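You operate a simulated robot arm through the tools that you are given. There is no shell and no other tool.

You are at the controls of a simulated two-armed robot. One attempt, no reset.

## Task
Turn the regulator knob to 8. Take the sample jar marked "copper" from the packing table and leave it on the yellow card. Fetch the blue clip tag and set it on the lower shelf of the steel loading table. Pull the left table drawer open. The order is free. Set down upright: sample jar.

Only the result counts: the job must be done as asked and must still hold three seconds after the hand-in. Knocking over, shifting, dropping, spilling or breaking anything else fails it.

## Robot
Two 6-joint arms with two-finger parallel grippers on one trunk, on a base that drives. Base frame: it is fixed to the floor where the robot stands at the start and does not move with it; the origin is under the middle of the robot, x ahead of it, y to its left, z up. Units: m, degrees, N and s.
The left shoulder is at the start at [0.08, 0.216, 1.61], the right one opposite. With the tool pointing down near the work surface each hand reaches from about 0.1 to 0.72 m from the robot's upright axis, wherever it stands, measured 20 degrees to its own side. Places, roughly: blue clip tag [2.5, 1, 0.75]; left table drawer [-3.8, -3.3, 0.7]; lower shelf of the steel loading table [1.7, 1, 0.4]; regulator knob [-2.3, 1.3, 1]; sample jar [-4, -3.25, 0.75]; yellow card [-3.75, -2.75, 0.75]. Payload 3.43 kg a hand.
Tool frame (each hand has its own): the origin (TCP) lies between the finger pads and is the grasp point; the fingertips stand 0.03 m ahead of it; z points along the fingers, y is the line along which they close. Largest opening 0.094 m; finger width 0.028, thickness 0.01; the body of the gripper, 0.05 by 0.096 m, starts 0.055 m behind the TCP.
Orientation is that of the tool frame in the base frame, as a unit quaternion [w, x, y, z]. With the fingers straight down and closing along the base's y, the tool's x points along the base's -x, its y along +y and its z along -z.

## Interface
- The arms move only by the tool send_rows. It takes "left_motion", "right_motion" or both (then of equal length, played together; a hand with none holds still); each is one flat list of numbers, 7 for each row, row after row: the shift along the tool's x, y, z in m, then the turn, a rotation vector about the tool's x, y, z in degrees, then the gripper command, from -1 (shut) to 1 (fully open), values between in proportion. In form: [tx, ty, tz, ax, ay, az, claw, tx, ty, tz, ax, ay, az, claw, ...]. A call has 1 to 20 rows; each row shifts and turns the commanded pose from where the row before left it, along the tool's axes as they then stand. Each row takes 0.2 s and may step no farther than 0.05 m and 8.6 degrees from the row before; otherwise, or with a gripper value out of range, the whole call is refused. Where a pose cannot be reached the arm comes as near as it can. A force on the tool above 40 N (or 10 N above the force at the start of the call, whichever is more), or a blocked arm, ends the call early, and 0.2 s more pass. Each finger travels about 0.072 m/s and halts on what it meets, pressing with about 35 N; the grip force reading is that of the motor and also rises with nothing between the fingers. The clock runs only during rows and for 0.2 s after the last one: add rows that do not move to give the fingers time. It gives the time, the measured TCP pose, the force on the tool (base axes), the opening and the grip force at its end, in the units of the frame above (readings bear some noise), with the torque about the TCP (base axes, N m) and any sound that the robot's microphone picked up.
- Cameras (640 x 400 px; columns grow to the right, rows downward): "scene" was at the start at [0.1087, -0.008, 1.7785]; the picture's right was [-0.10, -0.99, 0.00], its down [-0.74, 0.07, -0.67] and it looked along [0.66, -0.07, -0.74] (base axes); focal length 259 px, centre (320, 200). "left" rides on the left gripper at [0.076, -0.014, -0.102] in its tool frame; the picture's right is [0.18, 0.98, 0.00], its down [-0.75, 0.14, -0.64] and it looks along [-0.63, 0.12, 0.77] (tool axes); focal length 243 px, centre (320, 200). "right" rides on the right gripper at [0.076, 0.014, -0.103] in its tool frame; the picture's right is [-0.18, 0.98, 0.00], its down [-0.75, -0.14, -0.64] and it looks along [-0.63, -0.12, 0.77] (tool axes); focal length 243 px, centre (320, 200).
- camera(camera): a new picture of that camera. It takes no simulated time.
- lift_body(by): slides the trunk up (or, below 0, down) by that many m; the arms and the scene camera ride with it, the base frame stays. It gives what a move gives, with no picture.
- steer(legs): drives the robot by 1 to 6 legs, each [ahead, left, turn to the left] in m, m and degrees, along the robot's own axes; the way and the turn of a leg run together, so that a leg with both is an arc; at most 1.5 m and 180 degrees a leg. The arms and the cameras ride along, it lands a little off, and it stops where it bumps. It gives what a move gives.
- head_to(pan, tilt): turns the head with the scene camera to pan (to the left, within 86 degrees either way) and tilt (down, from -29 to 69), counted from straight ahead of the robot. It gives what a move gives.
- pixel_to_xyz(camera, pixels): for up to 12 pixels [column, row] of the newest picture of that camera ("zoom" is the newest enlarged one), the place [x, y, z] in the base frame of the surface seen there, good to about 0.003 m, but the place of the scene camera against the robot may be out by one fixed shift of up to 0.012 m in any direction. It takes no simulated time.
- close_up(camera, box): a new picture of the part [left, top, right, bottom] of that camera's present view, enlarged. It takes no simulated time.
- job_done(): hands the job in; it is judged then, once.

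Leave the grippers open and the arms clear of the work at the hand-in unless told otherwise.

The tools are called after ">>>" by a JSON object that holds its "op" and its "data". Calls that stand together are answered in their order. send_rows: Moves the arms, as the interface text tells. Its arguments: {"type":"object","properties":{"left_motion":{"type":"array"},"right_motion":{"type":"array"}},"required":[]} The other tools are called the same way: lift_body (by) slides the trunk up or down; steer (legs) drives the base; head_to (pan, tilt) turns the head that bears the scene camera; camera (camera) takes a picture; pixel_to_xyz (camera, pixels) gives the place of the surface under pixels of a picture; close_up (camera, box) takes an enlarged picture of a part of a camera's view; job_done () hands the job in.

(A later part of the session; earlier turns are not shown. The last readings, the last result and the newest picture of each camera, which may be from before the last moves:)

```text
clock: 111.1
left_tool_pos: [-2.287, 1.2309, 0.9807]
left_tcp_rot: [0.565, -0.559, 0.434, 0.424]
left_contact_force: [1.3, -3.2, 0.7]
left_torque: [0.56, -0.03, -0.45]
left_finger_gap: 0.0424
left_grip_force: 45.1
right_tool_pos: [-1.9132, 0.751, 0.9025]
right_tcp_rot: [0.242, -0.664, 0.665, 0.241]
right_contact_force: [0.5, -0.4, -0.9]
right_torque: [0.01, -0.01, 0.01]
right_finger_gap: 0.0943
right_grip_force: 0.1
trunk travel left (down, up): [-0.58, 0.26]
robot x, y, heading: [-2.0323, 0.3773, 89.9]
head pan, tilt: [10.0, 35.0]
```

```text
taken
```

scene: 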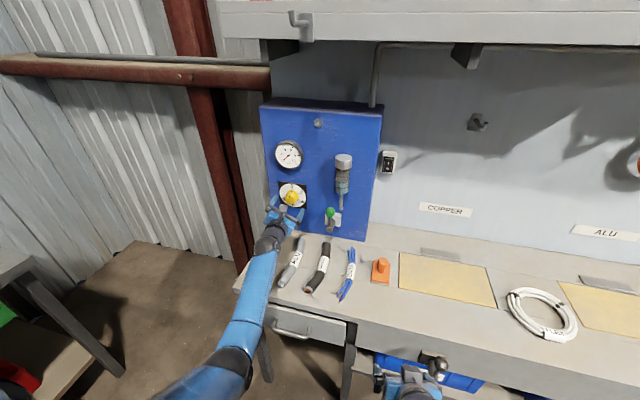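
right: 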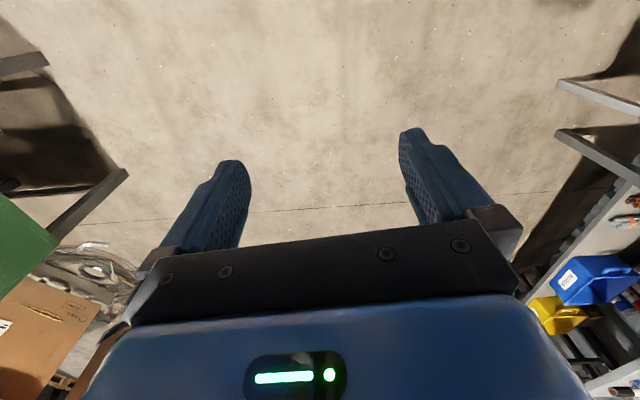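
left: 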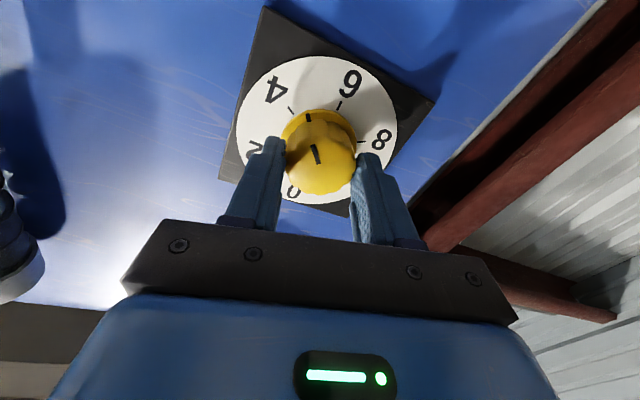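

The pointer is now between 4 and 6 (about 4.5), and it is tracking well. I'll turn 96° more and then trim.

>>> {"op": "send_rows", "data": {"left_motion": [0, 0, 0, 0, 0, 8, -1, 0, 0, 0, 0, 0, 8, -1, 0, 0, 0, 0, 0, 8, -1, 0, 0, 0, 0, 0, 8, -1, 0, 0, 0, 0, 0, 8, -1, 0, 0, 0, 0, 0, 8, -1, 0, 0, 0, 0, 0, 8, -1, 0, 0, 0, 0, 0, 8, -1, 0, 0, 0, 0, 0, 8, -1, 0, 0, 0, 0, 0, 8, -1, 0, 0, 0, 0, 0, 8, -1, 0, 0, 0, 0, 0, 8, -1, 0, 0, 0, 0, 0, 0, -1]}}

>>> {"op": "camera", "data": {"camera": "left"}}

```text
clock: 113.9
left_tool_pos: [-2.286, 1.2314, 0.9809]
left_tcp_rot: [0.062, -0.052, 0.706, 0.703]
left_contact_force: [6.0, -3.6, -2.0]
left_torque: [-0.52, 0.04, -0.28]
left_finger_gap: 0.0412
left_grip_force: 45.0
right_tool_pos: [-1.9122, 0.7513, 0.902]
right_tcp_rot: [0.244, -0.662, 0.666, 0.242]
right_contact_force: [0.0, 0.1, 0.7]
right_torque: [-0.01, -0.02, -0.02]
right_finger_gap: 0.094
right_grip_force: 0.1
trunk travel left (down, up): [-0.58, 0.26]
robot x, y, heading: [-2.0287, 0.3727, 89.7]
head pan, tilt: [10.0, 35.0]
```

```text
taken
```

left: 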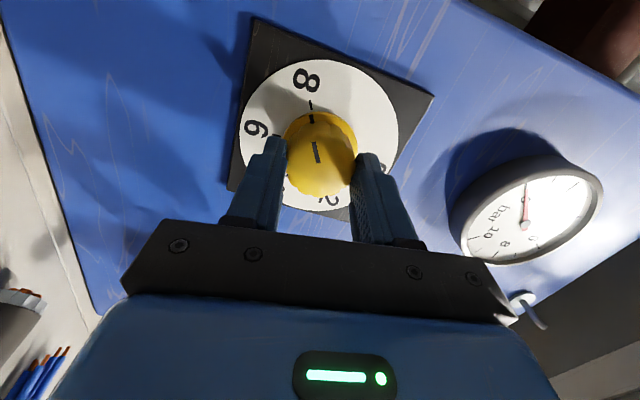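

The flange mark now seems nearly aligned with the 8 tick. I'll zoom in to check.

>>> {"op": "close_up", "data": {"camera": "left", "box": [280, 60, 376, 120]}}

>>> {"op": "close_up", "data": {"camera": "left", "box": [230, 50, 410, 220]}}

```text
6.67 times, centred on (328, 90) of left
```

zoom: 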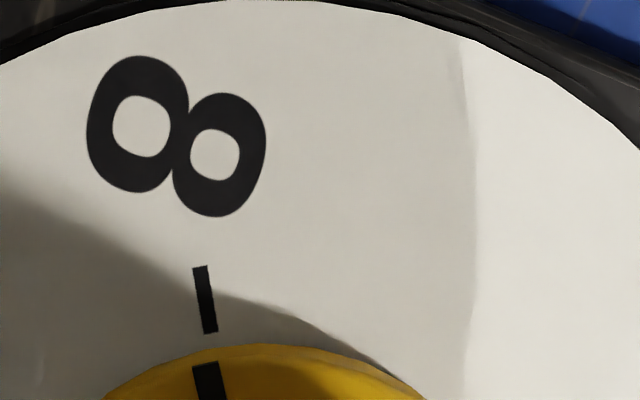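

```text
2.35 times, centred on (320, 135) of left
```

zoom: 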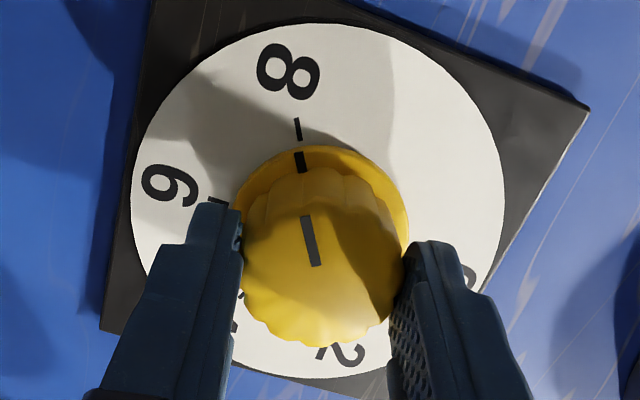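

The mark sits about 2–3° short of the 8 tick. I'll turn 3° more and then look again.

>>> {"op": "send_rows", "data": {"left_motion": [0, 0, 0, 0, 0, 3, -1, 0, 0, 0, 0, 0, 0, -1, 0, 0, 0, 0, 0, 0, -1]}}

>>> {"op": "close_up", "data": {"camera": "left", "box": [280, 60, 376, 120]}}

```text
clock: 114.7
left_tool_pos: [-2.2866, 1.231, 0.9811]
left_tcp_rot: [0.045, -0.034, 0.707, 0.705]
left_contact_force: [6.6, -5.7, -2.3]
left_torque: [-0.52, -0.87, -0.41]
left_finger_gap: 0.0412
left_grip_force: 44.7
right_tool_pos: [-1.912, 0.7512, 0.9019]
right_tcp_rot: [0.243, -0.662, 0.666, 0.241]
right_contact_force: [-0.2, -0.2, 0.2]
right_torque: [0.01, 0.0, 0.0]
right_finger_gap: 0.094
right_grip_force: 0.1
trunk travel left (down, up): [-0.58, 0.26]
robot x, y, heading: [-2.0296, 0.3743, 89.5]
head pan, tilt: [10.0, 35.0]
```

```text
6.67 times, centred on (328, 90) of left
```

zoom: 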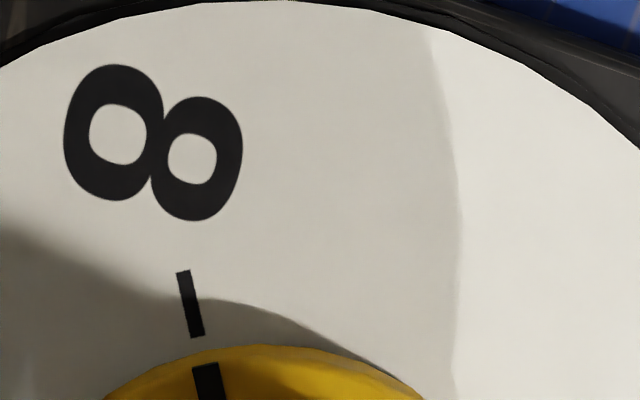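

The mark is now aligned with the 8 tick, and the torque rose, perhaps because the knob reached its end stop. I'll open the fingers and look at the dial.

>>> {"op": "send_rows", "data": {"left_motion": [0, 0, 0, 0, 0, 0, 0.2, 0, 0, 0, 0, 0, 0, 0.6, 0, 0, 0, 0, 0, 0, 1, 0, 0, 0, 0, 0, 0, 1, 0, 0, 0, 0, 0, 0, 1]}}

>>> {"op": "camera", "data": {"camera": "left"}}

>>> {"op": "close_up", "data": {"camera": "left", "box": [230, 50, 410, 220]}}

```text
clock: 115.9
left_tool_pos: [-2.2878, 1.232, 0.9806]
left_tcp_rot: [0.046, -0.034, 0.707, 0.705]
left_contact_force: [0.4, 0.2, -0.5]
left_torque: [-0.02, 0.0, -0.03]
left_finger_gap: 0.0941
left_grip_force: 0.0
right_tool_pos: [-1.9137, 0.7519, 0.9016]
right_tcp_rot: [0.242, -0.663, 0.666, 0.241]
right_contact_force: [0.8, 0.6, -0.1]
right_torque: [-0.01, 0.02, 0.03]
right_finger_gap: 0.094
right_grip_force: 0.0
trunk travel left (down, up): [-0.58, 0.26]
robot x, y, heading: [-2.0285, 0.3747, 89.9]
head pan, tilt: [10.0, 35.0]
```

```text
taken
```

left: 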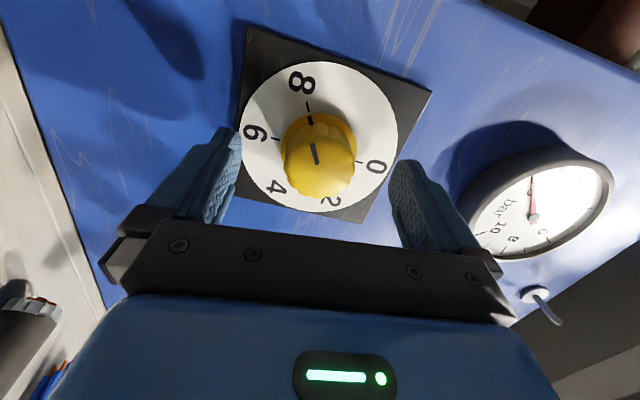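

```text
2.35 times, centred on (320, 135) of left
```

zoom: 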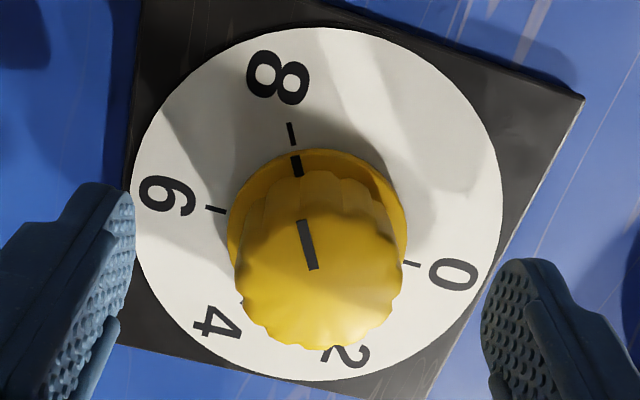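

The knob points at 8. I'll withdraw straight back 0.36 m and check with the scene camera.

>>> {"op": "send_rows", "data": {"left_motion": [0, 0, -0.03, 0, 0, 0, 1, 0, 0, -0.045, 0, 0, 0, 1, 0, 0, -0.045, 0, 0, 0, 1, 0, 0, -0.045, 0, 0, 0, 1, 0, 0, -0.045, 0, 0, 0, 1, 0, 0, -0.045, 0, 0, 0, 1, 0, 0, -0.045, 0, 0, 0, 1, 0, 0, -0.045, 0, 0, 0, 1]}}

>>> {"op": "close_up", "data": {"camera": "scene", "box": [250, 130, 346, 220]}}

>>> {"op": "camera", "data": {"camera": "left"}}

```text
clock: 117.7
left_tool_pos: [-2.2913, 0.8854, 0.9816]
left_tcp_rot: [0.045, -0.034, 0.707, 0.705]
left_contact_force: [0.3, 0.2, -1.4]
left_torque: [0.02, -0.01, -0.01]
left_finger_gap: 0.0939
left_grip_force: 0.1
right_tool_pos: [-1.9117, 0.7493, 0.9033]
right_tcp_rot: [0.243, -0.663, 0.665, 0.242]
right_contact_force: [-0.1, 0.0, -0.8]
right_torque: [0.01, -0.01, 0.03]
right_finger_gap: 0.094
right_grip_force: 0.1
trunk travel left (down, up): [-0.58, 0.26]
robot x, y, heading: [-2.0258, 0.3727, 90.0]
head pan, tilt: [10.0, 35.0]
```

```text
4.44 times, centred on (298, 175) of scene
```

zoom: 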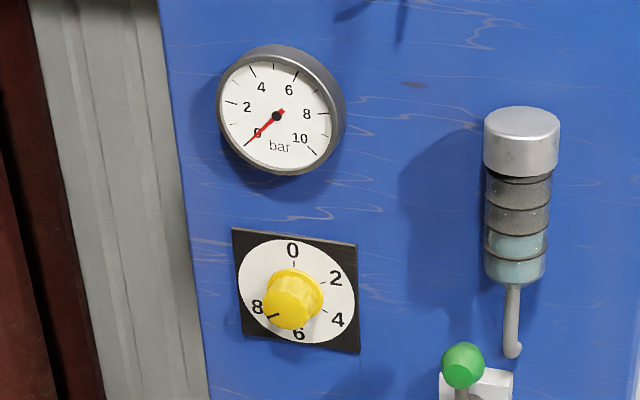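

```text
taken
```

left: 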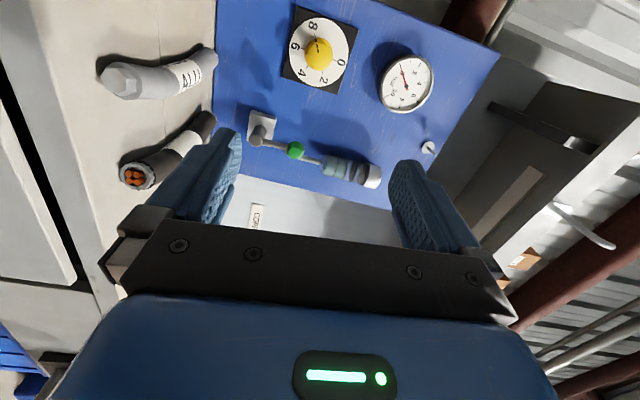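

The knob points at 8 in both views. I'll take a tighter look to judge the exact angle.

>>> {"op": "close_up", "data": {"camera": "left", "box": [276, 0, 364, 100]}}

>>> {"op": "close_up", "data": {"camera": "scene", "box": [298, 178, 330, 212]}}

>>> {"op": "close_up", "data": {"camera": "scene", "box": [296, 178, 338, 212]}}

```text
4.00 times, centred on (320, 50) of left
```

zoom: 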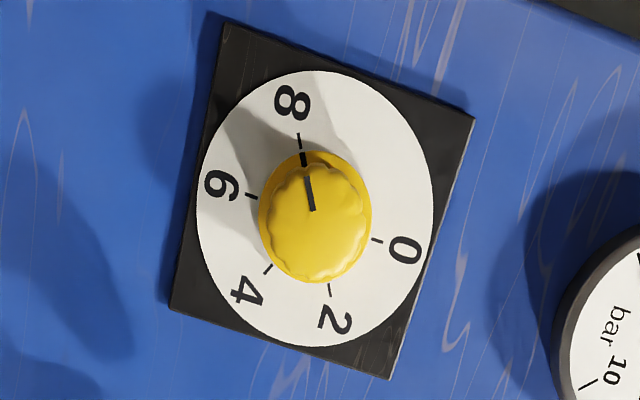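

```text
11.76 times, centred on (314, 195) of scene
```

zoom: 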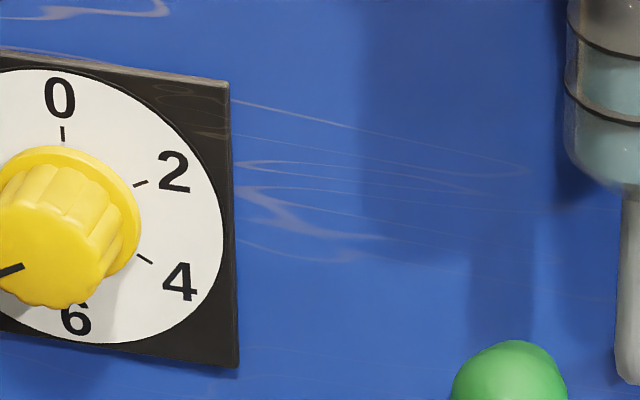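

```text
11.76 times, centred on (317, 195) of scene
```

zoom: 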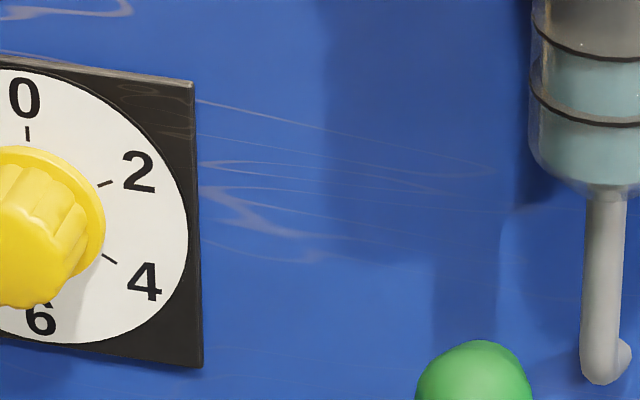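

The mark, tick and "8" line up, so the knob is done. I'll roll the left hand back to its normal attitude and tilt it half down again.

>>> {"op": "send_rows", "data": {"left_motion": [0, 0, -0.03, 0, 0, -8.3, 1, 0, 0, -0.03, 0, 0, -8.3, 1, 0, 0, 0, 0, 0, -8.3, 1, 0, 0, 0, 0, 0, -8.3, 1, 0, 0, 0, 0, 0, -8.3, 1, 0, 0, 0, 0, 0, -8.3, 1, 0, 0, 0, 0, 0, -8.3, 1, 0, 0, 0, 0, 0, -8.3, 1, 0, 0, 0, 0, 0, -8.3, 1, 0, 0, 0, 0, 0, -8.3, 1, 0, 0, 0, 0, 8.3, 0, 1, 0, 0, 0, 0, 8.3, 0, 1, 0, 0, 0, 0, 8.3, 0, 1, 0, 0, 0, 0, 8.3, 0, 1, 0, 0, 0, 0, 8.3, 0, 1, 0, 0, 0, 0, 8.3, 0, 1]}}

```text
clock: 121.1
left_tool_pos: [-2.2967, 0.8374, 0.9718]
left_tcp_rot: [0.24, -0.659, 0.671, 0.242]
left_contact_force: [-0.7, 0.6, 0.6]
left_torque: [0.02, 0.01, -0.02]
left_finger_gap: 0.0939
left_grip_force: 0.1
left hand out of reach, approached as far as the arm can: row 13, 14
right_tool_pos: [-1.9133, 0.7522, 0.9018]
right_tcp_rot: [0.241, -0.663, 0.666, 0.24]
right_contact_force: [-0.1, -0.4, 0.0]
right_torque: [0.01, -0.02, -0.01]
right_finger_gap: 0.0938
right_grip_force: 0.1
trunk travel left (down, up): [-0.58, 0.26]
robot x, y, heading: [-2.0327, 0.3754, 90.0]
head pan, tilt: [10.0, 35.0]
```

Both hands are ready for driving. I'll back away 0.35 m, turn left to heading 180, and look around toward the packing table side.

>>> {"op": "steer", "data": {"legs": [[-0.35, 0, 0], [0, 0, 90]]}}

>>> {"op": "head_to", "data": {"pan": 50, "tilt": 20}}

>>> {"op": "camera", "data": {"camera": "scene"}}

```text
clock: 127.3
left_tool_pos: [-2.4821, -0.2563, 0.9725]
left_tcp_rot: [0.007, 0.94, 0.005, -0.342]
left_contact_force: [0.1, -0.3, -0.9]
left_torque: [0.0, 0.0, -0.02]
left_finger_gap: 0.0938
left_grip_force: 0.0
right_tool_pos: [-2.4078, 0.1307, 0.9032]
right_tcp_rot: [0.005, 0.94, 0.012, -0.342]
right_contact_force: [-0.1, -1.1, -0.2]
right_torque: [0.01, 0.01, -0.05]
right_finger_gap: 0.0942
right_grip_force: 0.0
trunk travel left (down, up): [-0.58, 0.26]
robot x, y, heading: [-2.0332, 0.0226, -178.6]
head pan, tilt: [10.0, 35.0]
```

```text
clock: 128.3
left_tool_pos: [-2.4833, -0.2559, 0.9733]
left_tcp_rot: [0.006, 0.939, 0.005, -0.343]
left_contact_force: [-0.9, 0.5, 0.1]
left_torque: [0.05, 0.0, 0.0]
left_finger_gap: 0.0941
left_grip_force: 0.1
right_tool_pos: [-2.4082, 0.1296, 0.9027]
right_tcp_rot: [0.005, 0.94, 0.012, -0.342]
right_contact_force: [0.2, 0.2, -0.3]
right_torque: [0.0, -0.02, 0.02]
right_finger_gap: 0.094
right_grip_force: 0.1
trunk travel left (down, up): [-0.58, 0.26]
robot x, y, heading: [-2.0286, 0.0256, -178.6]
head pan, tilt: [50.0, 20.0]
```

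```text
taken
```

scene: 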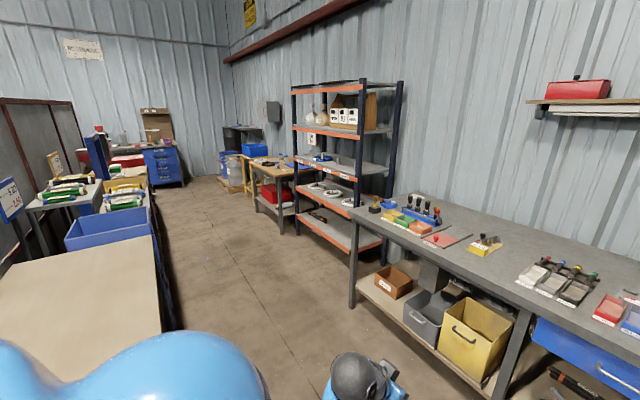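

An aisle leads toward -y, between a wooden-top table on the left and the bench, rack and packing table on the right. I'll measure points for navigation and zoom into the packing table.

>>> {"op": "close_up", "data": {"camera": "scene", "box": [210, 110, 340, 240]}}

>>> {"op": "pixel_to_xyz", "data": {"camera": "scene", "pixels": [[160, 250], [165, 325], [150, 215], [150, 190], [352, 285], [350, 300], [281, 232], [257, 210], [265, 165], [290, 172], [180, 182], [215, 180]]}}

```text
3.08 times, centred on (275, 175) of scene
```

zoom: 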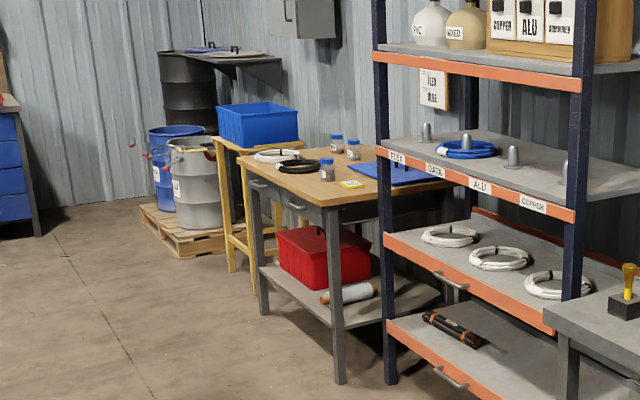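

```text
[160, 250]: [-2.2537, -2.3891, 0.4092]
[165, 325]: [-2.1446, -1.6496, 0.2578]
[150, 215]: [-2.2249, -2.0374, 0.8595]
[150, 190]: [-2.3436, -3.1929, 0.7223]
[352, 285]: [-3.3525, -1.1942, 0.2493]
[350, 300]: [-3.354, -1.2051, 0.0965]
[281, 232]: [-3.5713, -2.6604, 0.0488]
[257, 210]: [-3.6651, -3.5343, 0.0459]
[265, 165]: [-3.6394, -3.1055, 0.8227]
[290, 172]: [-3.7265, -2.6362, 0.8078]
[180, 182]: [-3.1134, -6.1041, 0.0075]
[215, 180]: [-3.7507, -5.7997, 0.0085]
```

The packing table front is at x ≈ -3.6, with its two drawers facing +x, jars on top and a yellow card. I'll check the near obstacles of the aisle before driving.

>>> {"op": "pixel_to_xyz", "data": {"camera": "scene", "pixels": [[60, 290], [130, 325], [20, 340], [155, 265], [120, 225], [300, 200], [357, 230], [350, 215], [420, 240], [500, 290], [600, 350], [296, 165]]}}

>>> {"op": "head_to", "data": {"pan": 80, "tilt": 35}}

>>> {"op": "camera", "data": {"camera": "scene"}}

```text
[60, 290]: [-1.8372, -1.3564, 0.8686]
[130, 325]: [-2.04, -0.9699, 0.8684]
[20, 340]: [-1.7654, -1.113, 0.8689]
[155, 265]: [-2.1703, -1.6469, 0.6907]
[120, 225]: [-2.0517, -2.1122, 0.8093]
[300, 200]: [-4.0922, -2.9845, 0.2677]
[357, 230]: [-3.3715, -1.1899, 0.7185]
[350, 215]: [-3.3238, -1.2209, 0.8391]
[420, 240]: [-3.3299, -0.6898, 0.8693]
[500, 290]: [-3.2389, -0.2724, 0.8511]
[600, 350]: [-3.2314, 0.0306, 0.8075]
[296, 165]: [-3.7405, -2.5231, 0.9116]
```

```text
clock: 129.3
left_tool_pos: [-2.4829, -0.2552, 0.9727]
left_tcp_rot: [0.006, 0.94, 0.005, -0.342]
left_contact_force: [0.2, -0.4, 0.4]
left_torque: [0.01, 0.02, 0.03]
left_finger_gap: 0.0943
left_grip_force: 0.0
right_tool_pos: [-2.409, 0.1306, 0.9021]
right_tcp_rot: [0.004, 0.939, 0.012, -0.343]
right_contact_force: [0.6, -0.7, 0.3]
right_torque: [-0.03, -0.02, 0.04]
right_finger_gap: 0.0941
right_grip_force: 0.1
trunk travel left (down, up): [-0.58, 0.26]
robot x, y, heading: [-2.0309, 0.0229, -178.3]
head pan, tilt: [80.0, 35.0]
```

```text
taken
```

scene: 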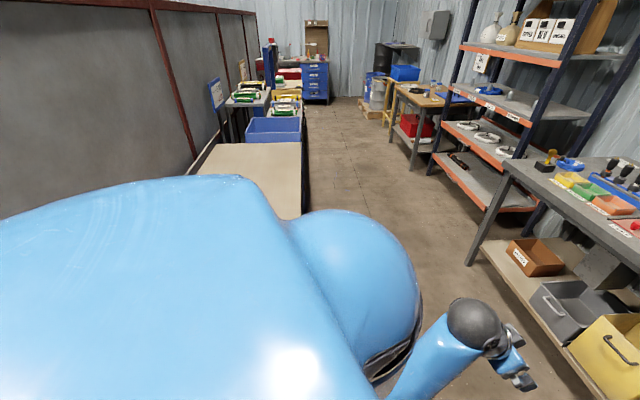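

The aisle runs between x ≈ -2.1 and x ≈ -3.3. I'll turn left here to heading -90, where there is clear space, then slide right to x ≈ -2.72 and look down the aisle.

>>> {"op": "steer", "data": {"legs": [[0, 0, 88.3], [0, -0.69, 0]]}}

>>> {"op": "head_to", "data": {"pan": 0, "tilt": 25}}

>>> {"op": "camera", "data": {"camera": "scene"}}

```text
clock: 136.9
left_tool_pos: [-2.4333, -0.4472, 0.9728]
left_tcp_rot: [0.248, 0.657, 0.671, -0.237]
left_contact_force: [-0.5, 0.1, -1.0]
left_torque: [0.04, -0.02, -0.02]
left_finger_gap: 0.0942
left_grip_force: 0.1
right_tool_pos: [-2.819, -0.3759, 0.9017]
right_tcp_rot: [0.246, 0.653, 0.676, -0.238]
right_contact_force: [-0.7, 0.3, 0.3]
right_torque: [-0.02, 0.02, -0.02]
right_finger_gap: 0.0941
right_grip_force: 0.1
trunk travel left (down, up): [-0.58, 0.26]
robot x, y, heading: [-2.7157, 0.0061, -88.2]
head pan, tilt: [80.0, 35.0]
```

```text
clock: 138.4
left_tool_pos: [-2.4345, -0.4458, 0.9726]
left_tcp_rot: [0.248, 0.658, 0.67, -0.237]
left_contact_force: [-0.7, -0.6, 0.4]
left_torque: [0.02, 0.01, 0.03]
left_finger_gap: 0.0942
left_grip_force: 0.0
right_tool_pos: [-2.8194, -0.3752, 0.9024]
right_tcp_rot: [0.246, 0.653, 0.676, -0.238]
right_contact_force: [0.3, -0.4, 0.0]
right_torque: [0.03, 0.0, 0.01]
right_finger_gap: 0.0939
right_grip_force: 0.0
trunk travel left (down, up): [-0.58, 0.26]
robot x, y, heading: [-2.7188, 0.0052, -88.1]
head pan, tilt: [0.0, 25.0]
```

```text
taken
```

scene: 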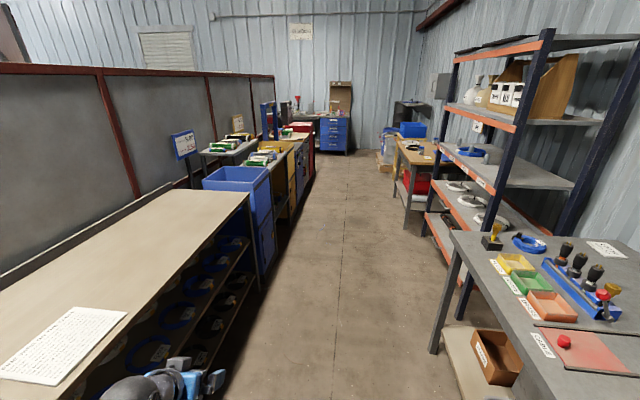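

I can see straight down the aisle. I'll measure edges on both sides to choose the lane.

>>> {"op": "pixel_to_xyz", "data": {"camera": "scene", "pixels": [[247, 200], [258, 285], [273, 215], [290, 215], [300, 185], [313, 155], [462, 240], [430, 220], [447, 232], [405, 215], [400, 160], [210, 380]]}}

>>> {"op": "close_up", "data": {"camera": "scene", "box": [340, 110, 500, 240]}}

```text
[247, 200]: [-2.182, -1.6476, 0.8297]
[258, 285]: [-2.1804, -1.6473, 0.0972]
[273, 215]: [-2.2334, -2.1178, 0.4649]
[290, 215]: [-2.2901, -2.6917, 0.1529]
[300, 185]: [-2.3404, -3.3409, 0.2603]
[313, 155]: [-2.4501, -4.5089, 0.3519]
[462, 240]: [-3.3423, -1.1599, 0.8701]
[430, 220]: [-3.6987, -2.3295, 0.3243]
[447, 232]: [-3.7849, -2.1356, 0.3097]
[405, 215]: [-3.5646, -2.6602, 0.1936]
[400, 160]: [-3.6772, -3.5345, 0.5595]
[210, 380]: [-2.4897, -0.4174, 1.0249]
```

```text
3.08 times, centred on (420, 175) of scene
```

zoom: 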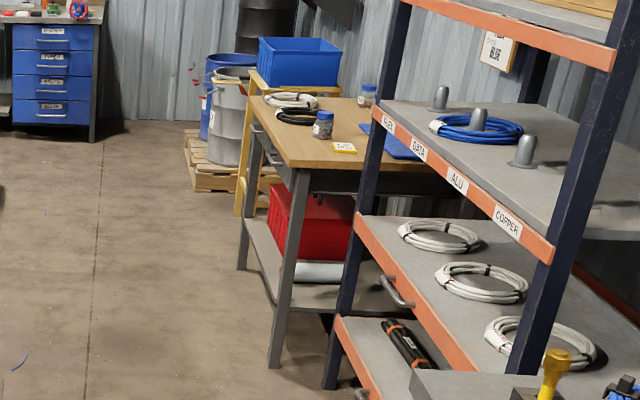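

The lane shifts toward -x as it goes. I'll trim the heading to about -94 and drive 2.9 m to about (-2.93, -2.9).

>>> {"op": "steer", "data": {"legs": [[0, 0, -6.2], [1.45, 0, 0], [1.4, 0, 0]]}}

>>> {"op": "camera", "data": {"camera": "scene"}}

```text
clock: 152.6
left_tool_pos: [-2.6227, -3.2859, 0.9732]
left_tcp_rot: [0.24, 0.68, 0.647, -0.246]
left_contact_force: [-0.1, 0.0, 0.3]
left_torque: [0.02, 0.02, 0.0]
left_finger_gap: 0.0942
left_grip_force: 0.1
right_tool_pos: [-3.0033, -3.189, 0.9038]
right_tcp_rot: [0.237, 0.676, 0.653, -0.245]
right_contact_force: [0.2, 0.4, -0.3]
right_torque: [0.03, 0.0, 0.0]
right_finger_gap: 0.094
right_grip_force: 0.2
trunk travel left (down, up): [-0.58, 0.26]
robot x, y, heading: [-2.8735, -2.819, -91.7]
head pan, tilt: [0.0, 25.0]
```

```text
taken
```

scene: 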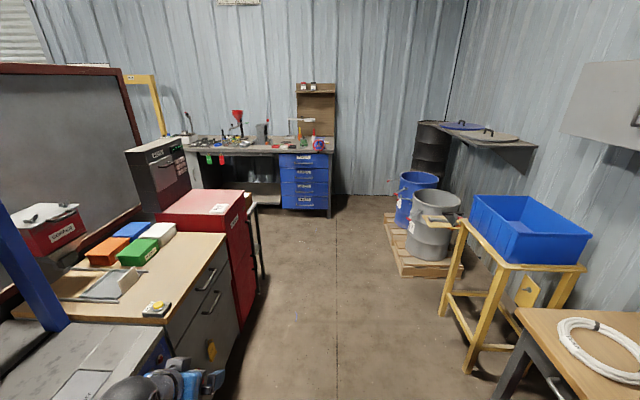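

I'm beside the packing table at (-2.87, -2.82). I'll turn right to face it (heading 180) and look down at it.

>>> {"op": "steer", "data": {"legs": [[0, 0, -88.3]]}}

>>> {"op": "head_to", "data": {"pan": 0, "tilt": 40}}

>>> {"op": "camera", "data": {"camera": "scene"}}

```text
clock: 156.8
left_tool_pos: [-3.3348, -3.0795, 0.9731]
left_tcp_rot: [0.0, 0.939, -0.013, -0.343]
left_contact_force: [-0.7, -0.2, -0.1]
left_torque: [-0.02, 0.03, 0.01]
left_finger_gap: 0.0939
left_grip_force: 0.0
right_tool_pos: [-3.2482, -2.698, 0.9016]
right_tcp_rot: [-0.003, 0.939, -0.007, -0.343]
right_contact_force: [-0.1, -0.1, 0.1]
right_torque: [0.04, 0.02, 0.03]
right_finger_gap: 0.094
right_grip_force: 0.0
trunk travel left (down, up): [-0.58, 0.26]
robot x, y, heading: [-2.8731, -2.8177, 179.2]
head pan, tilt: [0.0, 25.0]
```

```text
clock: 157.6
left_tool_pos: [-3.3361, -3.0804, 0.9712]
left_tcp_rot: [0.0, 0.939, -0.013, -0.344]
left_contact_force: [-0.5, 0.3, 0.7]
left_torque: [0.02, -0.03, -0.02]
left_finger_gap: 0.0938
left_grip_force: 0.0
right_tool_pos: [-3.2476, -2.6978, 0.9025]
right_tcp_rot: [-0.002, 0.94, -0.007, -0.342]
right_contact_force: [0.7, -0.4, 0.5]
right_torque: [-0.04, 0.01, 0.01]
right_finger_gap: 0.094
right_grip_force: 0.0
trunk travel left (down, up): [-0.58, 0.26]
robot x, y, heading: [-2.8709, -2.8173, 179.2]
head pan, tilt: [0.0, 40.0]
```

```text
taken
```

scene: 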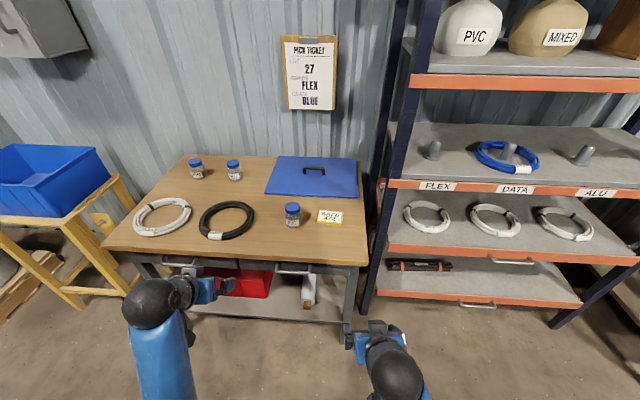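

The packing table shows three jars at (196, 168), (234, 170) and (292, 215), a card at (329, 217), two cable coils and a blue lid. I'll zoom in to read the labels.

>>> {"op": "close_up", "data": {"camera": "scene", "box": [176, 150, 256, 190]}}

>>> {"op": "close_up", "data": {"camera": "scene", "box": [264, 190, 354, 240]}}

>>> {"op": "close_up", "data": {"camera": "scene", "box": [100, 220, 380, 350]}}

>>> {"op": "pixel_to_xyz", "data": {"camera": "scene", "pixels": [[196, 172], [195, 160], [234, 174], [233, 162], [292, 218], [292, 207], [329, 217], [180, 262], [295, 268], [110, 245], [350, 262], [270, 235]]}}

```text
8.00 times, centred on (216, 170) of scene
```

zoom: 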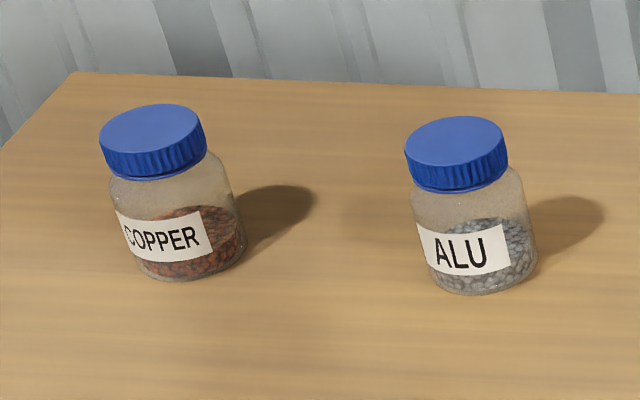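

```text
7.11 times, centred on (309, 215) of scene
```

zoom: 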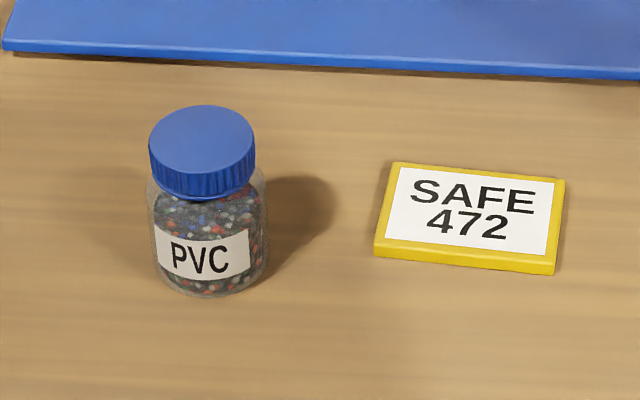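

```text
2.29 times, centred on (240, 285) of scene
```

zoom: 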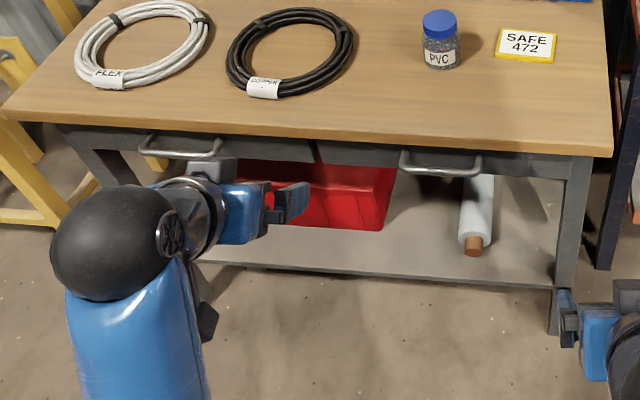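

```text
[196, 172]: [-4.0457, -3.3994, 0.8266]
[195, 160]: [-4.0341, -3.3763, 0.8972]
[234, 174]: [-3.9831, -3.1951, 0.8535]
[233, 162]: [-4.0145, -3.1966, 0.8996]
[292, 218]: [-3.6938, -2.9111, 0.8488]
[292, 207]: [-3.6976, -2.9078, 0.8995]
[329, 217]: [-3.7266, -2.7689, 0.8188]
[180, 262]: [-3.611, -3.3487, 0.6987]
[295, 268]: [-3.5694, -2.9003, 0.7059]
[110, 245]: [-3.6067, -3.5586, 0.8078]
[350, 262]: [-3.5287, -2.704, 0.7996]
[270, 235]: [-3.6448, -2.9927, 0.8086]
```

The jar marked COPPER is the rear-left one at (196, 168), about (-4.04, -3.39). The yellow card "SAFE 472" is at about (-3.73, -2.77). Before moving closer I want to know how far my base sticks out, so I'll lower the trunk briefly, with the hands in front of the table, and look down.

>>> {"op": "lift_body", "data": {"by": -0.4}}

>>> {"op": "head_to", "data": {"pan": 0, "tilt": 62}}

>>> {"op": "camera", "data": {"camera": "scene"}}

```text
clock: 161.4
left_tool_pos: [-3.3355, -3.0794, 0.5718]
left_tcp_rot: [0.0, 0.939, -0.013, -0.343]
left_contact_force: [0.5, 0.1, -0.8]
left_torque: [0.0, 0.01, 0.0]
left_finger_gap: 0.0937
left_grip_force: 0.1
right_tool_pos: [-3.2451, -2.6972, 0.5034]
right_tcp_rot: [-0.003, 0.94, -0.007, -0.342]
right_contact_force: [0.2, -0.4, 0.8]
right_torque: [0.0, 0.02, -0.01]
right_finger_gap: 0.0939
right_grip_force: 0.0
trunk travel left (down, up): [-0.18, 0.66]
robot x, y, heading: [-2.8754, -2.8189, 179.5]
head pan, tilt: [0.0, 40.0]
```

```text
clock: 162.3
left_tool_pos: [-3.3354, -3.08, 0.5722]
left_tcp_rot: [0.0, 0.94, -0.013, -0.342]
left_contact_force: [0.0, 0.3, 0.4]
left_torque: [0.01, 0.02, -0.01]
left_finger_gap: 0.0941
left_grip_force: 0.1
right_tool_pos: [-3.2473, -2.6965, 0.5031]
right_tcp_rot: [-0.002, 0.94, -0.007, -0.341]
right_contact_force: [1.0, -0.5, -0.4]
right_torque: [0.0, 0.0, 0.01]
right_finger_gap: 0.0939
right_grip_force: 0.1
trunk travel left (down, up): [-0.18, 0.66]
robot x, y, heading: [-2.8737, -2.8157, 179.1]
head pan, tilt: [0.0, 62.0]
```

```text
taken
```

scene: 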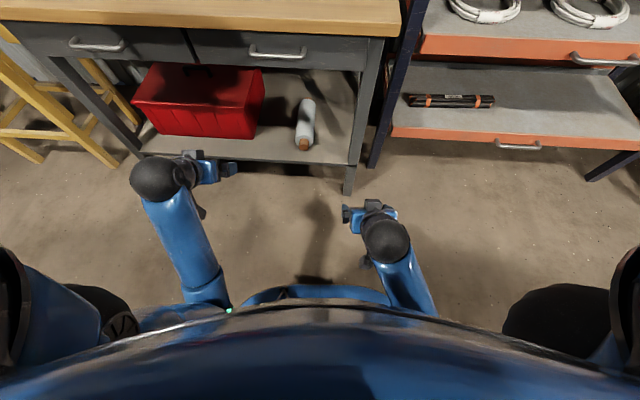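

The base's front edge shows at about (310, 290). I'll measure it, along with the drawer handles at (95, 45) and (278, 53) and the table front.

>>> {"op": "pixel_to_xyz", "data": {"camera": "scene", "pixels": [[310, 289], [260, 293], [370, 292], [310, 278], [95, 46], [75, 44], [120, 45], [278, 54], [100, 60], [200, 38], [180, 158], [345, 180]]}}

>>> {"op": "close_up", "data": {"camera": "scene", "box": [20, 10, 240, 120]}}

```text
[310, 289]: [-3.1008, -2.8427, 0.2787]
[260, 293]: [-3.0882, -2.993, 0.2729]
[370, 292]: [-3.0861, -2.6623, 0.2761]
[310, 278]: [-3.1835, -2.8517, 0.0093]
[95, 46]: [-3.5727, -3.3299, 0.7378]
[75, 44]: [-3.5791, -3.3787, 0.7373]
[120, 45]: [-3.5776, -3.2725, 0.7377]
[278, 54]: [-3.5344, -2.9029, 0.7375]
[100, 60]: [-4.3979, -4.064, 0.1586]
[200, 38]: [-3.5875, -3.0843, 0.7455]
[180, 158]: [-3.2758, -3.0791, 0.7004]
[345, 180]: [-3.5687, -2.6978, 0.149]
```

```text
2.91 times, centred on (130, 65) of scene
```

zoom: 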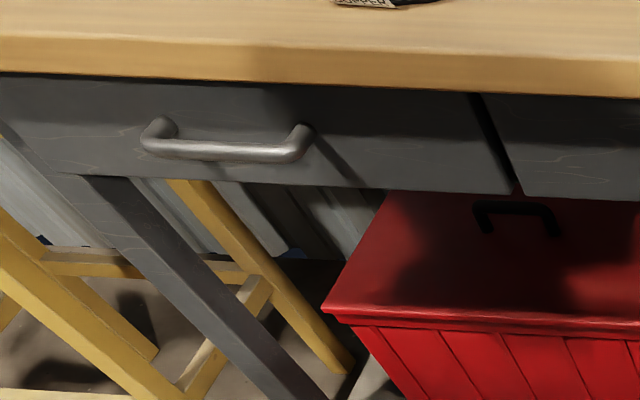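

My base reaches about 0.23 m ahead of the axis, so standing at x ≈ -3.15 leaves roughly 0.15 m to the table legs. The table front is turned about 5° from square. I'll raise the trunk back up before approaching.

>>> {"op": "lift_body", "data": {"by": 0.4}}

>>> {"op": "lift_body", "data": {"by": 0.06}}

>>> {"op": "steer", "data": {"legs": [[0, 0.32, 0.9], [0.26, 0, 0]]}}

>>> {"op": "head_to", "data": {"pan": 0, "tilt": 45}}

>>> {"op": "camera", "data": {"camera": "scene"}}

>>> {"op": "camera", "data": {"camera": "left"}}

```text
clock: 166.1
left_tool_pos: [-3.3366, -3.0797, 0.9727]
left_tcp_rot: [0.001, 0.939, -0.012, -0.343]
left_contact_force: [-0.1, -0.3, -0.4]
left_torque: [-0.01, -0.01, 0.0]
left_finger_gap: 0.0941
left_grip_force: 0.1
right_tool_pos: [-3.247, -2.6975, 0.9017]
right_tcp_rot: [-0.003, 0.94, -0.007, -0.342]
right_contact_force: [-0.3, -0.3, -0.1]
right_torque: [-0.01, 0.03, 0.01]
right_finger_gap: 0.0941
right_grip_force: 0.2
trunk travel left (down, up): [-0.58, 0.26]
robot x, y, heading: [-2.8728, -2.8169, 179.1]
head pan, tilt: [0.0, 62.0]
```

```text
clock: 167.1
left_tool_pos: [-3.3371, -3.0789, 1.0325]
left_tcp_rot: [0.0, 0.939, -0.014, -0.343]
left_contact_force: [0.5, 0.8, 0.0]
left_torque: [0.01, 0.03, 0.02]
left_finger_gap: 0.094
left_grip_force: 0.1
right_tool_pos: [-3.247, -2.696, 0.9622]
right_tcp_rot: [-0.002, 0.94, -0.006, -0.342]
right_contact_force: [-1.0, -0.5, -0.2]
right_torque: [-0.01, 0.0, 0.02]
right_finger_gap: 0.0937
right_grip_force: 0.0
trunk travel left (down, up): [-0.64, 0.2]
robot x, y, heading: [-2.8724, -2.8199, 179.1]
head pan, tilt: [0.0, 62.0]
```

```text
clock: 170.7
left_tool_pos: [-3.5919, -3.4067, 1.0331]
left_tcp_rot: [0.002, 0.939, -0.006, -0.343]
left_contact_force: [0.3, -0.3, -0.3]
left_torque: [-0.01, 0.01, 0.01]
left_finger_gap: 0.094
left_grip_force: 0.0
right_tool_pos: [-3.5097, -3.0225, 0.9632]
right_tcp_rot: [0.0, 0.94, 0.001, -0.341]
right_contact_force: [0.2, -0.4, -0.4]
right_torque: [0.03, 0.0, 0.07]
right_finger_gap: 0.094
right_grip_force: 0.1
trunk travel left (down, up): [-0.64, 0.2]
robot x, y, heading: [-3.1357, -3.1374, -179.9]
head pan, tilt: [0.0, 62.0]
```

```text
clock: 171.5
left_tool_pos: [-3.594, -3.4069, 1.0323]
left_tcp_rot: [0.003, 0.94, -0.006, -0.341]
left_contact_force: [0.0, -0.6, -0.2]
left_torque: [0.02, 0.0, 0.03]
left_finger_gap: 0.094
left_grip_force: 0.1
right_tool_pos: [-3.5113, -3.0224, 0.9613]
right_tcp_rot: [-0.001, 0.94, 0.0, -0.341]
right_contact_force: [-0.3, 0.5, 0.8]
right_torque: [0.0, 0.02, -0.01]
right_finger_gap: 0.0938
right_grip_force: 0.0
trunk travel left (down, up): [-0.64, 0.2]
robot x, y, heading: [-3.137, -3.1362, -180.0]
head pan, tilt: [0.0, 45.0]
```

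```text
taken
```

scene: 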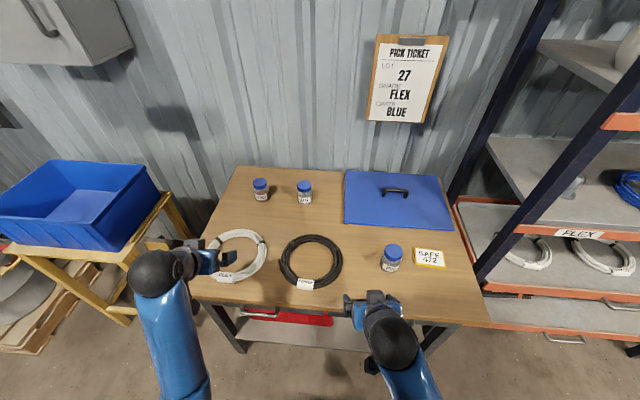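

```text
taken
```

left: 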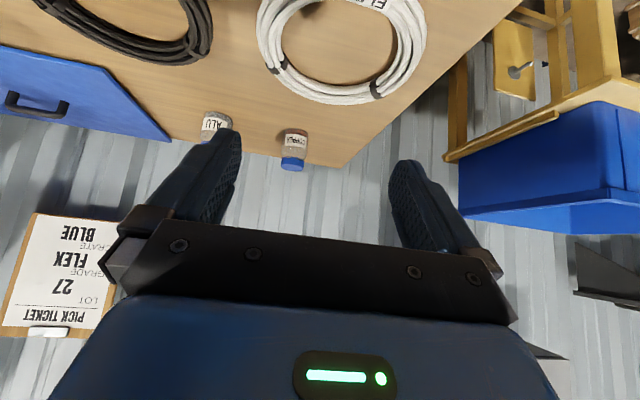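

The left hand camera sees the copper jar at (293, 150), with its blue lid at (292, 163). I'll zoom in and measure it.

>>> {"op": "close_up", "data": {"camera": "left", "box": [262, 115, 326, 180]}}

>>> {"op": "pixel_to_xyz", "data": {"camera": "left", "pixels": [[292, 165], [285, 163], [300, 164], [293, 145], [282, 140], [305, 140], [293, 132], [270, 125], [315, 140], [340, 125], [294, 128], [216, 122]]}}

```text
6.15 times, centred on (294, 148) of left
```

zoom: 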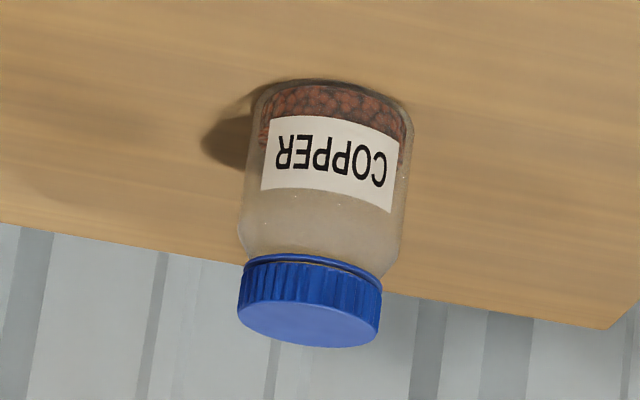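

```text
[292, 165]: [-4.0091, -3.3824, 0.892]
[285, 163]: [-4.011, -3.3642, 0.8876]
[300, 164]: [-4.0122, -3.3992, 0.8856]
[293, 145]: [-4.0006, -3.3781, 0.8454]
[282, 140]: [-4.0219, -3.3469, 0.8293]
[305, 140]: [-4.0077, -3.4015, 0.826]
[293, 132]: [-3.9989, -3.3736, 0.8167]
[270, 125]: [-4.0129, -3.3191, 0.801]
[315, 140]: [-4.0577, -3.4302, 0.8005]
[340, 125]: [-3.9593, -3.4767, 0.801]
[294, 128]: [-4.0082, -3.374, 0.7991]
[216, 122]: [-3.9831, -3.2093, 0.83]
```

The jar's near face is at x -4.000 and its axis at about (-4.031, -3.376), standing on the table at z 0.80 with its top at 0.893 and a diameter of about 0.062. I'll move the left hand above and just behind it: TCP (-4.021, -3.376, 0.96).

>>> {"op": "send_rows", "data": {"left_motion": [-0.0281, -0.0027, 0.0329, 0, 0, 0, 1, -0.0281, -0.0027, 0.0329, 0, 0, 0, 1, -0.0281, -0.0027, 0.0329, 0, 0, 0, 1, -0.0281, -0.0027, 0.0329, 0, 0, 0, 1, -0.0281, -0.0027, 0.0329, 0, 0, 0, 1, -0.0281, -0.0027, 0.0329, 0, 0, 0, 1, -0.0281, -0.0027, 0.0329, 0, 0, 0, 1, -0.0281, -0.0027, 0.0329, 0, 0, 0, 1]}}

>>> {"op": "camera", "data": {"camera": "left"}}

```text
clock: 173.3
left_tool_pos: [-3.9376, -3.3816, 0.9751]
left_tcp_rot: [0.003, 0.94, -0.006, -0.342]
left_contact_force: [-0.8, 0.3, -0.1]
left_torque: [-0.01, -0.02, -0.01]
left_finger_gap: 0.0937
left_grip_force: 0.1
right_tool_pos: [-3.5115, -3.0215, 0.9624]
right_tcp_rot: [0.0, 0.94, 0.0, -0.341]
right_contact_force: [-0.2, 0.4, 0.5]
right_torque: [-0.02, 0.01, -0.02]
right_finger_gap: 0.094
right_grip_force: 0.0
trunk travel left (down, up): [-0.64, 0.2]
robot x, y, heading: [-3.1333, -3.1355, -180.0]
head pan, tilt: [0.0, 45.0]
```

```text
taken
```

left: 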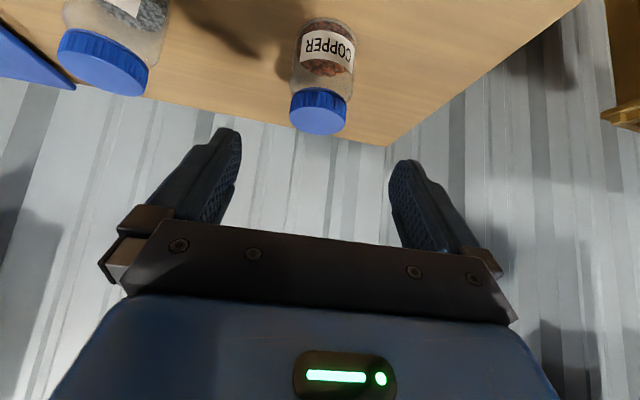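

I'm 0.08 m short of the target and the jar is in clear view at (322, 80). I'll re-measure it.

>>> {"op": "pixel_to_xyz", "data": {"camera": "left", "pixels": [[318, 118], [296, 112], [342, 112], [318, 100], [325, 70], [300, 60], [352, 65], [294, 75], [348, 85], [318, 128], [326, 25], [290, 105]]}}

>>> {"op": "close_up", "data": {"camera": "left", "box": [260, 10, 388, 145]}}

```text
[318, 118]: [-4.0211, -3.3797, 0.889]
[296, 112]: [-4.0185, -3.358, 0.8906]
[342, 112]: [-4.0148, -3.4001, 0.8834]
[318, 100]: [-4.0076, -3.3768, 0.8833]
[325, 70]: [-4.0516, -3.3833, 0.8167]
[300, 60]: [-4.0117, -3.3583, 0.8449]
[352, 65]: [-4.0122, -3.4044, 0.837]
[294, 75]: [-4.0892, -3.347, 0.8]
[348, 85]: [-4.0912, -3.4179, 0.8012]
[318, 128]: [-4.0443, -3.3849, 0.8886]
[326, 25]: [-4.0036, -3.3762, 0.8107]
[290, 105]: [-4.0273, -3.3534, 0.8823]
```

```text
2.96 times, centred on (324, 78) of left
```

zoom: 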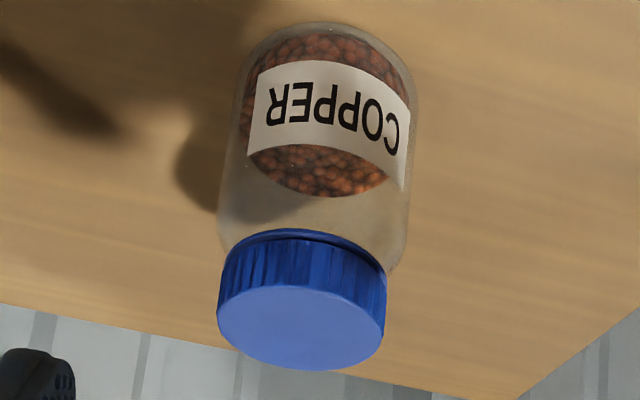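

The lid is centred at about (-4.031, -3.379) and its top is at z 0.8895. I'll move forward to be above it and descend the first 0.05 m.

>>> {"op": "send_rows", "data": {"left_motion": [-0.0272, -0.0009, 0.0325, 0, 0, 0, 1, -0.0272, -0.0009, 0.0325, 0, 0, 0, 1, 0, 0, 0, 0, 0, 0, 1, 0.016, 0, 0.0192, 0, 0, 0, 1, 0.016, 0, 0.0192, 0, 0, 0, 1, 0, 0, 0, 0, 0, 0, 1]}}

>>> {"op": "camera", "data": {"camera": "left"}}

>>> {"op": "camera", "data": {"camera": "scene"}}

```text
clock: 174.7
left_tool_pos: [-3.9872, -3.3811, 0.9216]
left_tcp_rot: [0.003, 0.94, -0.007, -0.342]
left_contact_force: [-0.4, 0.9, -0.9]
left_torque: [0.02, 0.02, 0.0]
left_finger_gap: 0.0939
left_grip_force: 0.2
left hand out of reach, approached as far as the arm can: row 2, 4, 5
right_tool_pos: [-3.5105, -3.0231, 0.9636]
right_tcp_rot: [-0.001, 0.94, 0.0, -0.342]
right_contact_force: [-0.2, -0.2, 0.2]
right_torque: [-0.01, -0.01, 0.0]
right_finger_gap: 0.094
right_grip_force: 0.0
trunk travel left (down, up): [-0.64, 0.2]
robot x, y, heading: [-3.1356, -3.1369, -179.9]
head pan, tilt: [0.0, 45.0]
```

```text
taken
```

left: 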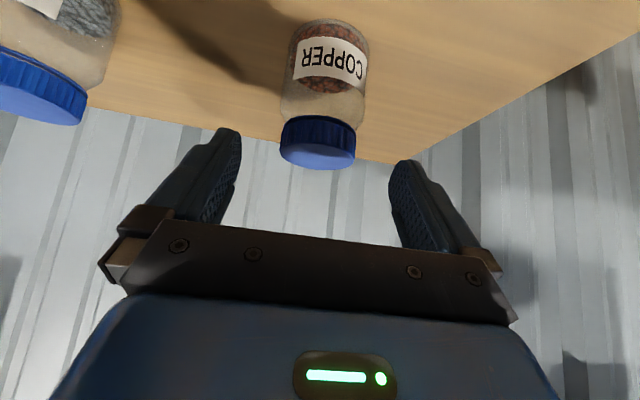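

```text
taken
```

scene: 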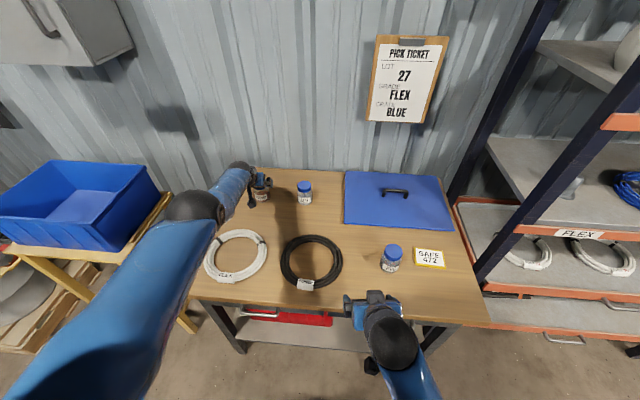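

The arm ran out of reach at x -3.987. I'll retract the hand up and back, move the base 0.06 m closer and lower the trunk a bit. The right hand also withdraws so it stays off the table.

>>> {"op": "send_rows", "data": {"left_motion": [0.0179, 0, -0.041, 0, 0, 0, 1, 0.0179, 0, -0.041, 0, 0, 0, 1, 0.0179, 0, -0.041, 0, 0, 0, 1, 0.0179, 0, -0.041, 0, 0, 0, 1, 0.0179, 0, -0.041, 0, 0, 0, 1], "right_motion": [0.0089, 0, -0.0205, 0, 0, 0, 1, 0.0089, 0, -0.0205, 0, 0, 0, 1, 0.0089, 0, -0.0205, 0, 0, 0, 1, 0.0089, 0, -0.0205, 0, 0, 0, 1, 0.0089, 0, -0.0205, 0, 0, 0, 1]}}

```text
clock: 175.9
left_tool_pos: [-3.9916, -3.3857, 0.9339]
left_tcp_rot: [0.002, 0.939, -0.007, -0.343]
left_contact_force: [-0.2, 0.3, 1.2]
left_torque: [-0.02, 0.0, 0.03]
left_finger_gap: 0.0937
left_grip_force: 0.3
left hand out of reach, approached as far as the arm can: row 1, 2, 3, 4, 5
right_tool_pos: [-3.4535, -3.0649, 0.9489]
right_tcp_rot: [0.0, 0.94, 0.001, -0.342]
right_contact_force: [0.1, -0.9, 0.3]
right_torque: [0.0, 0.01, 0.04]
right_finger_gap: 0.0941
right_grip_force: 0.0
right hand out of reach, approached as far as the arm can: row 1, 2, 3, 4, 5
trunk travel left (down, up): [-0.64, 0.2]
robot x, y, heading: [-3.1329, -3.1375, -180.0]
head pan, tilt: [0.0, 45.0]
```

The left hand barely moved because the upward part is beyond what the arm allows there. I'll try a pure horizontal retreat instead.

>>> {"op": "send_rows", "data": {"left_motion": [0.023, 0, -0.0193, 0, 0, 0, 1, 0.023, 0, -0.0193, 0, 0, 0, 1, 0.023, 0, -0.0193, 0, 0, 0, 1]}}

```text
clock: 176.7
left_tool_pos: [-3.9846, -3.3896, 0.9161]
left_tcp_rot: [0.002, 0.94, -0.006, -0.342]
left_contact_force: [-0.6, -0.5, 0.4]
left_torque: [0.03, 0.03, 0.01]
left_finger_gap: 0.0939
left_grip_force: 0.1
left hand out of reach, approached as far as the arm can: row 1, 2, 3
right_tool_pos: [-3.454, -3.0638, 0.9503]
right_tcp_rot: [0.0, 0.94, 0.001, -0.342]
right_contact_force: [-0.5, -0.1, -0.2]
right_torque: [0.01, 0.02, 0.04]
right_finger_gap: 0.0942
right_grip_force: 0.0
trunk travel left (down, up): [-0.64, 0.2]
robot x, y, heading: [-3.135, -3.1383, -179.7]
head pan, tilt: [0.0, 45.0]
```

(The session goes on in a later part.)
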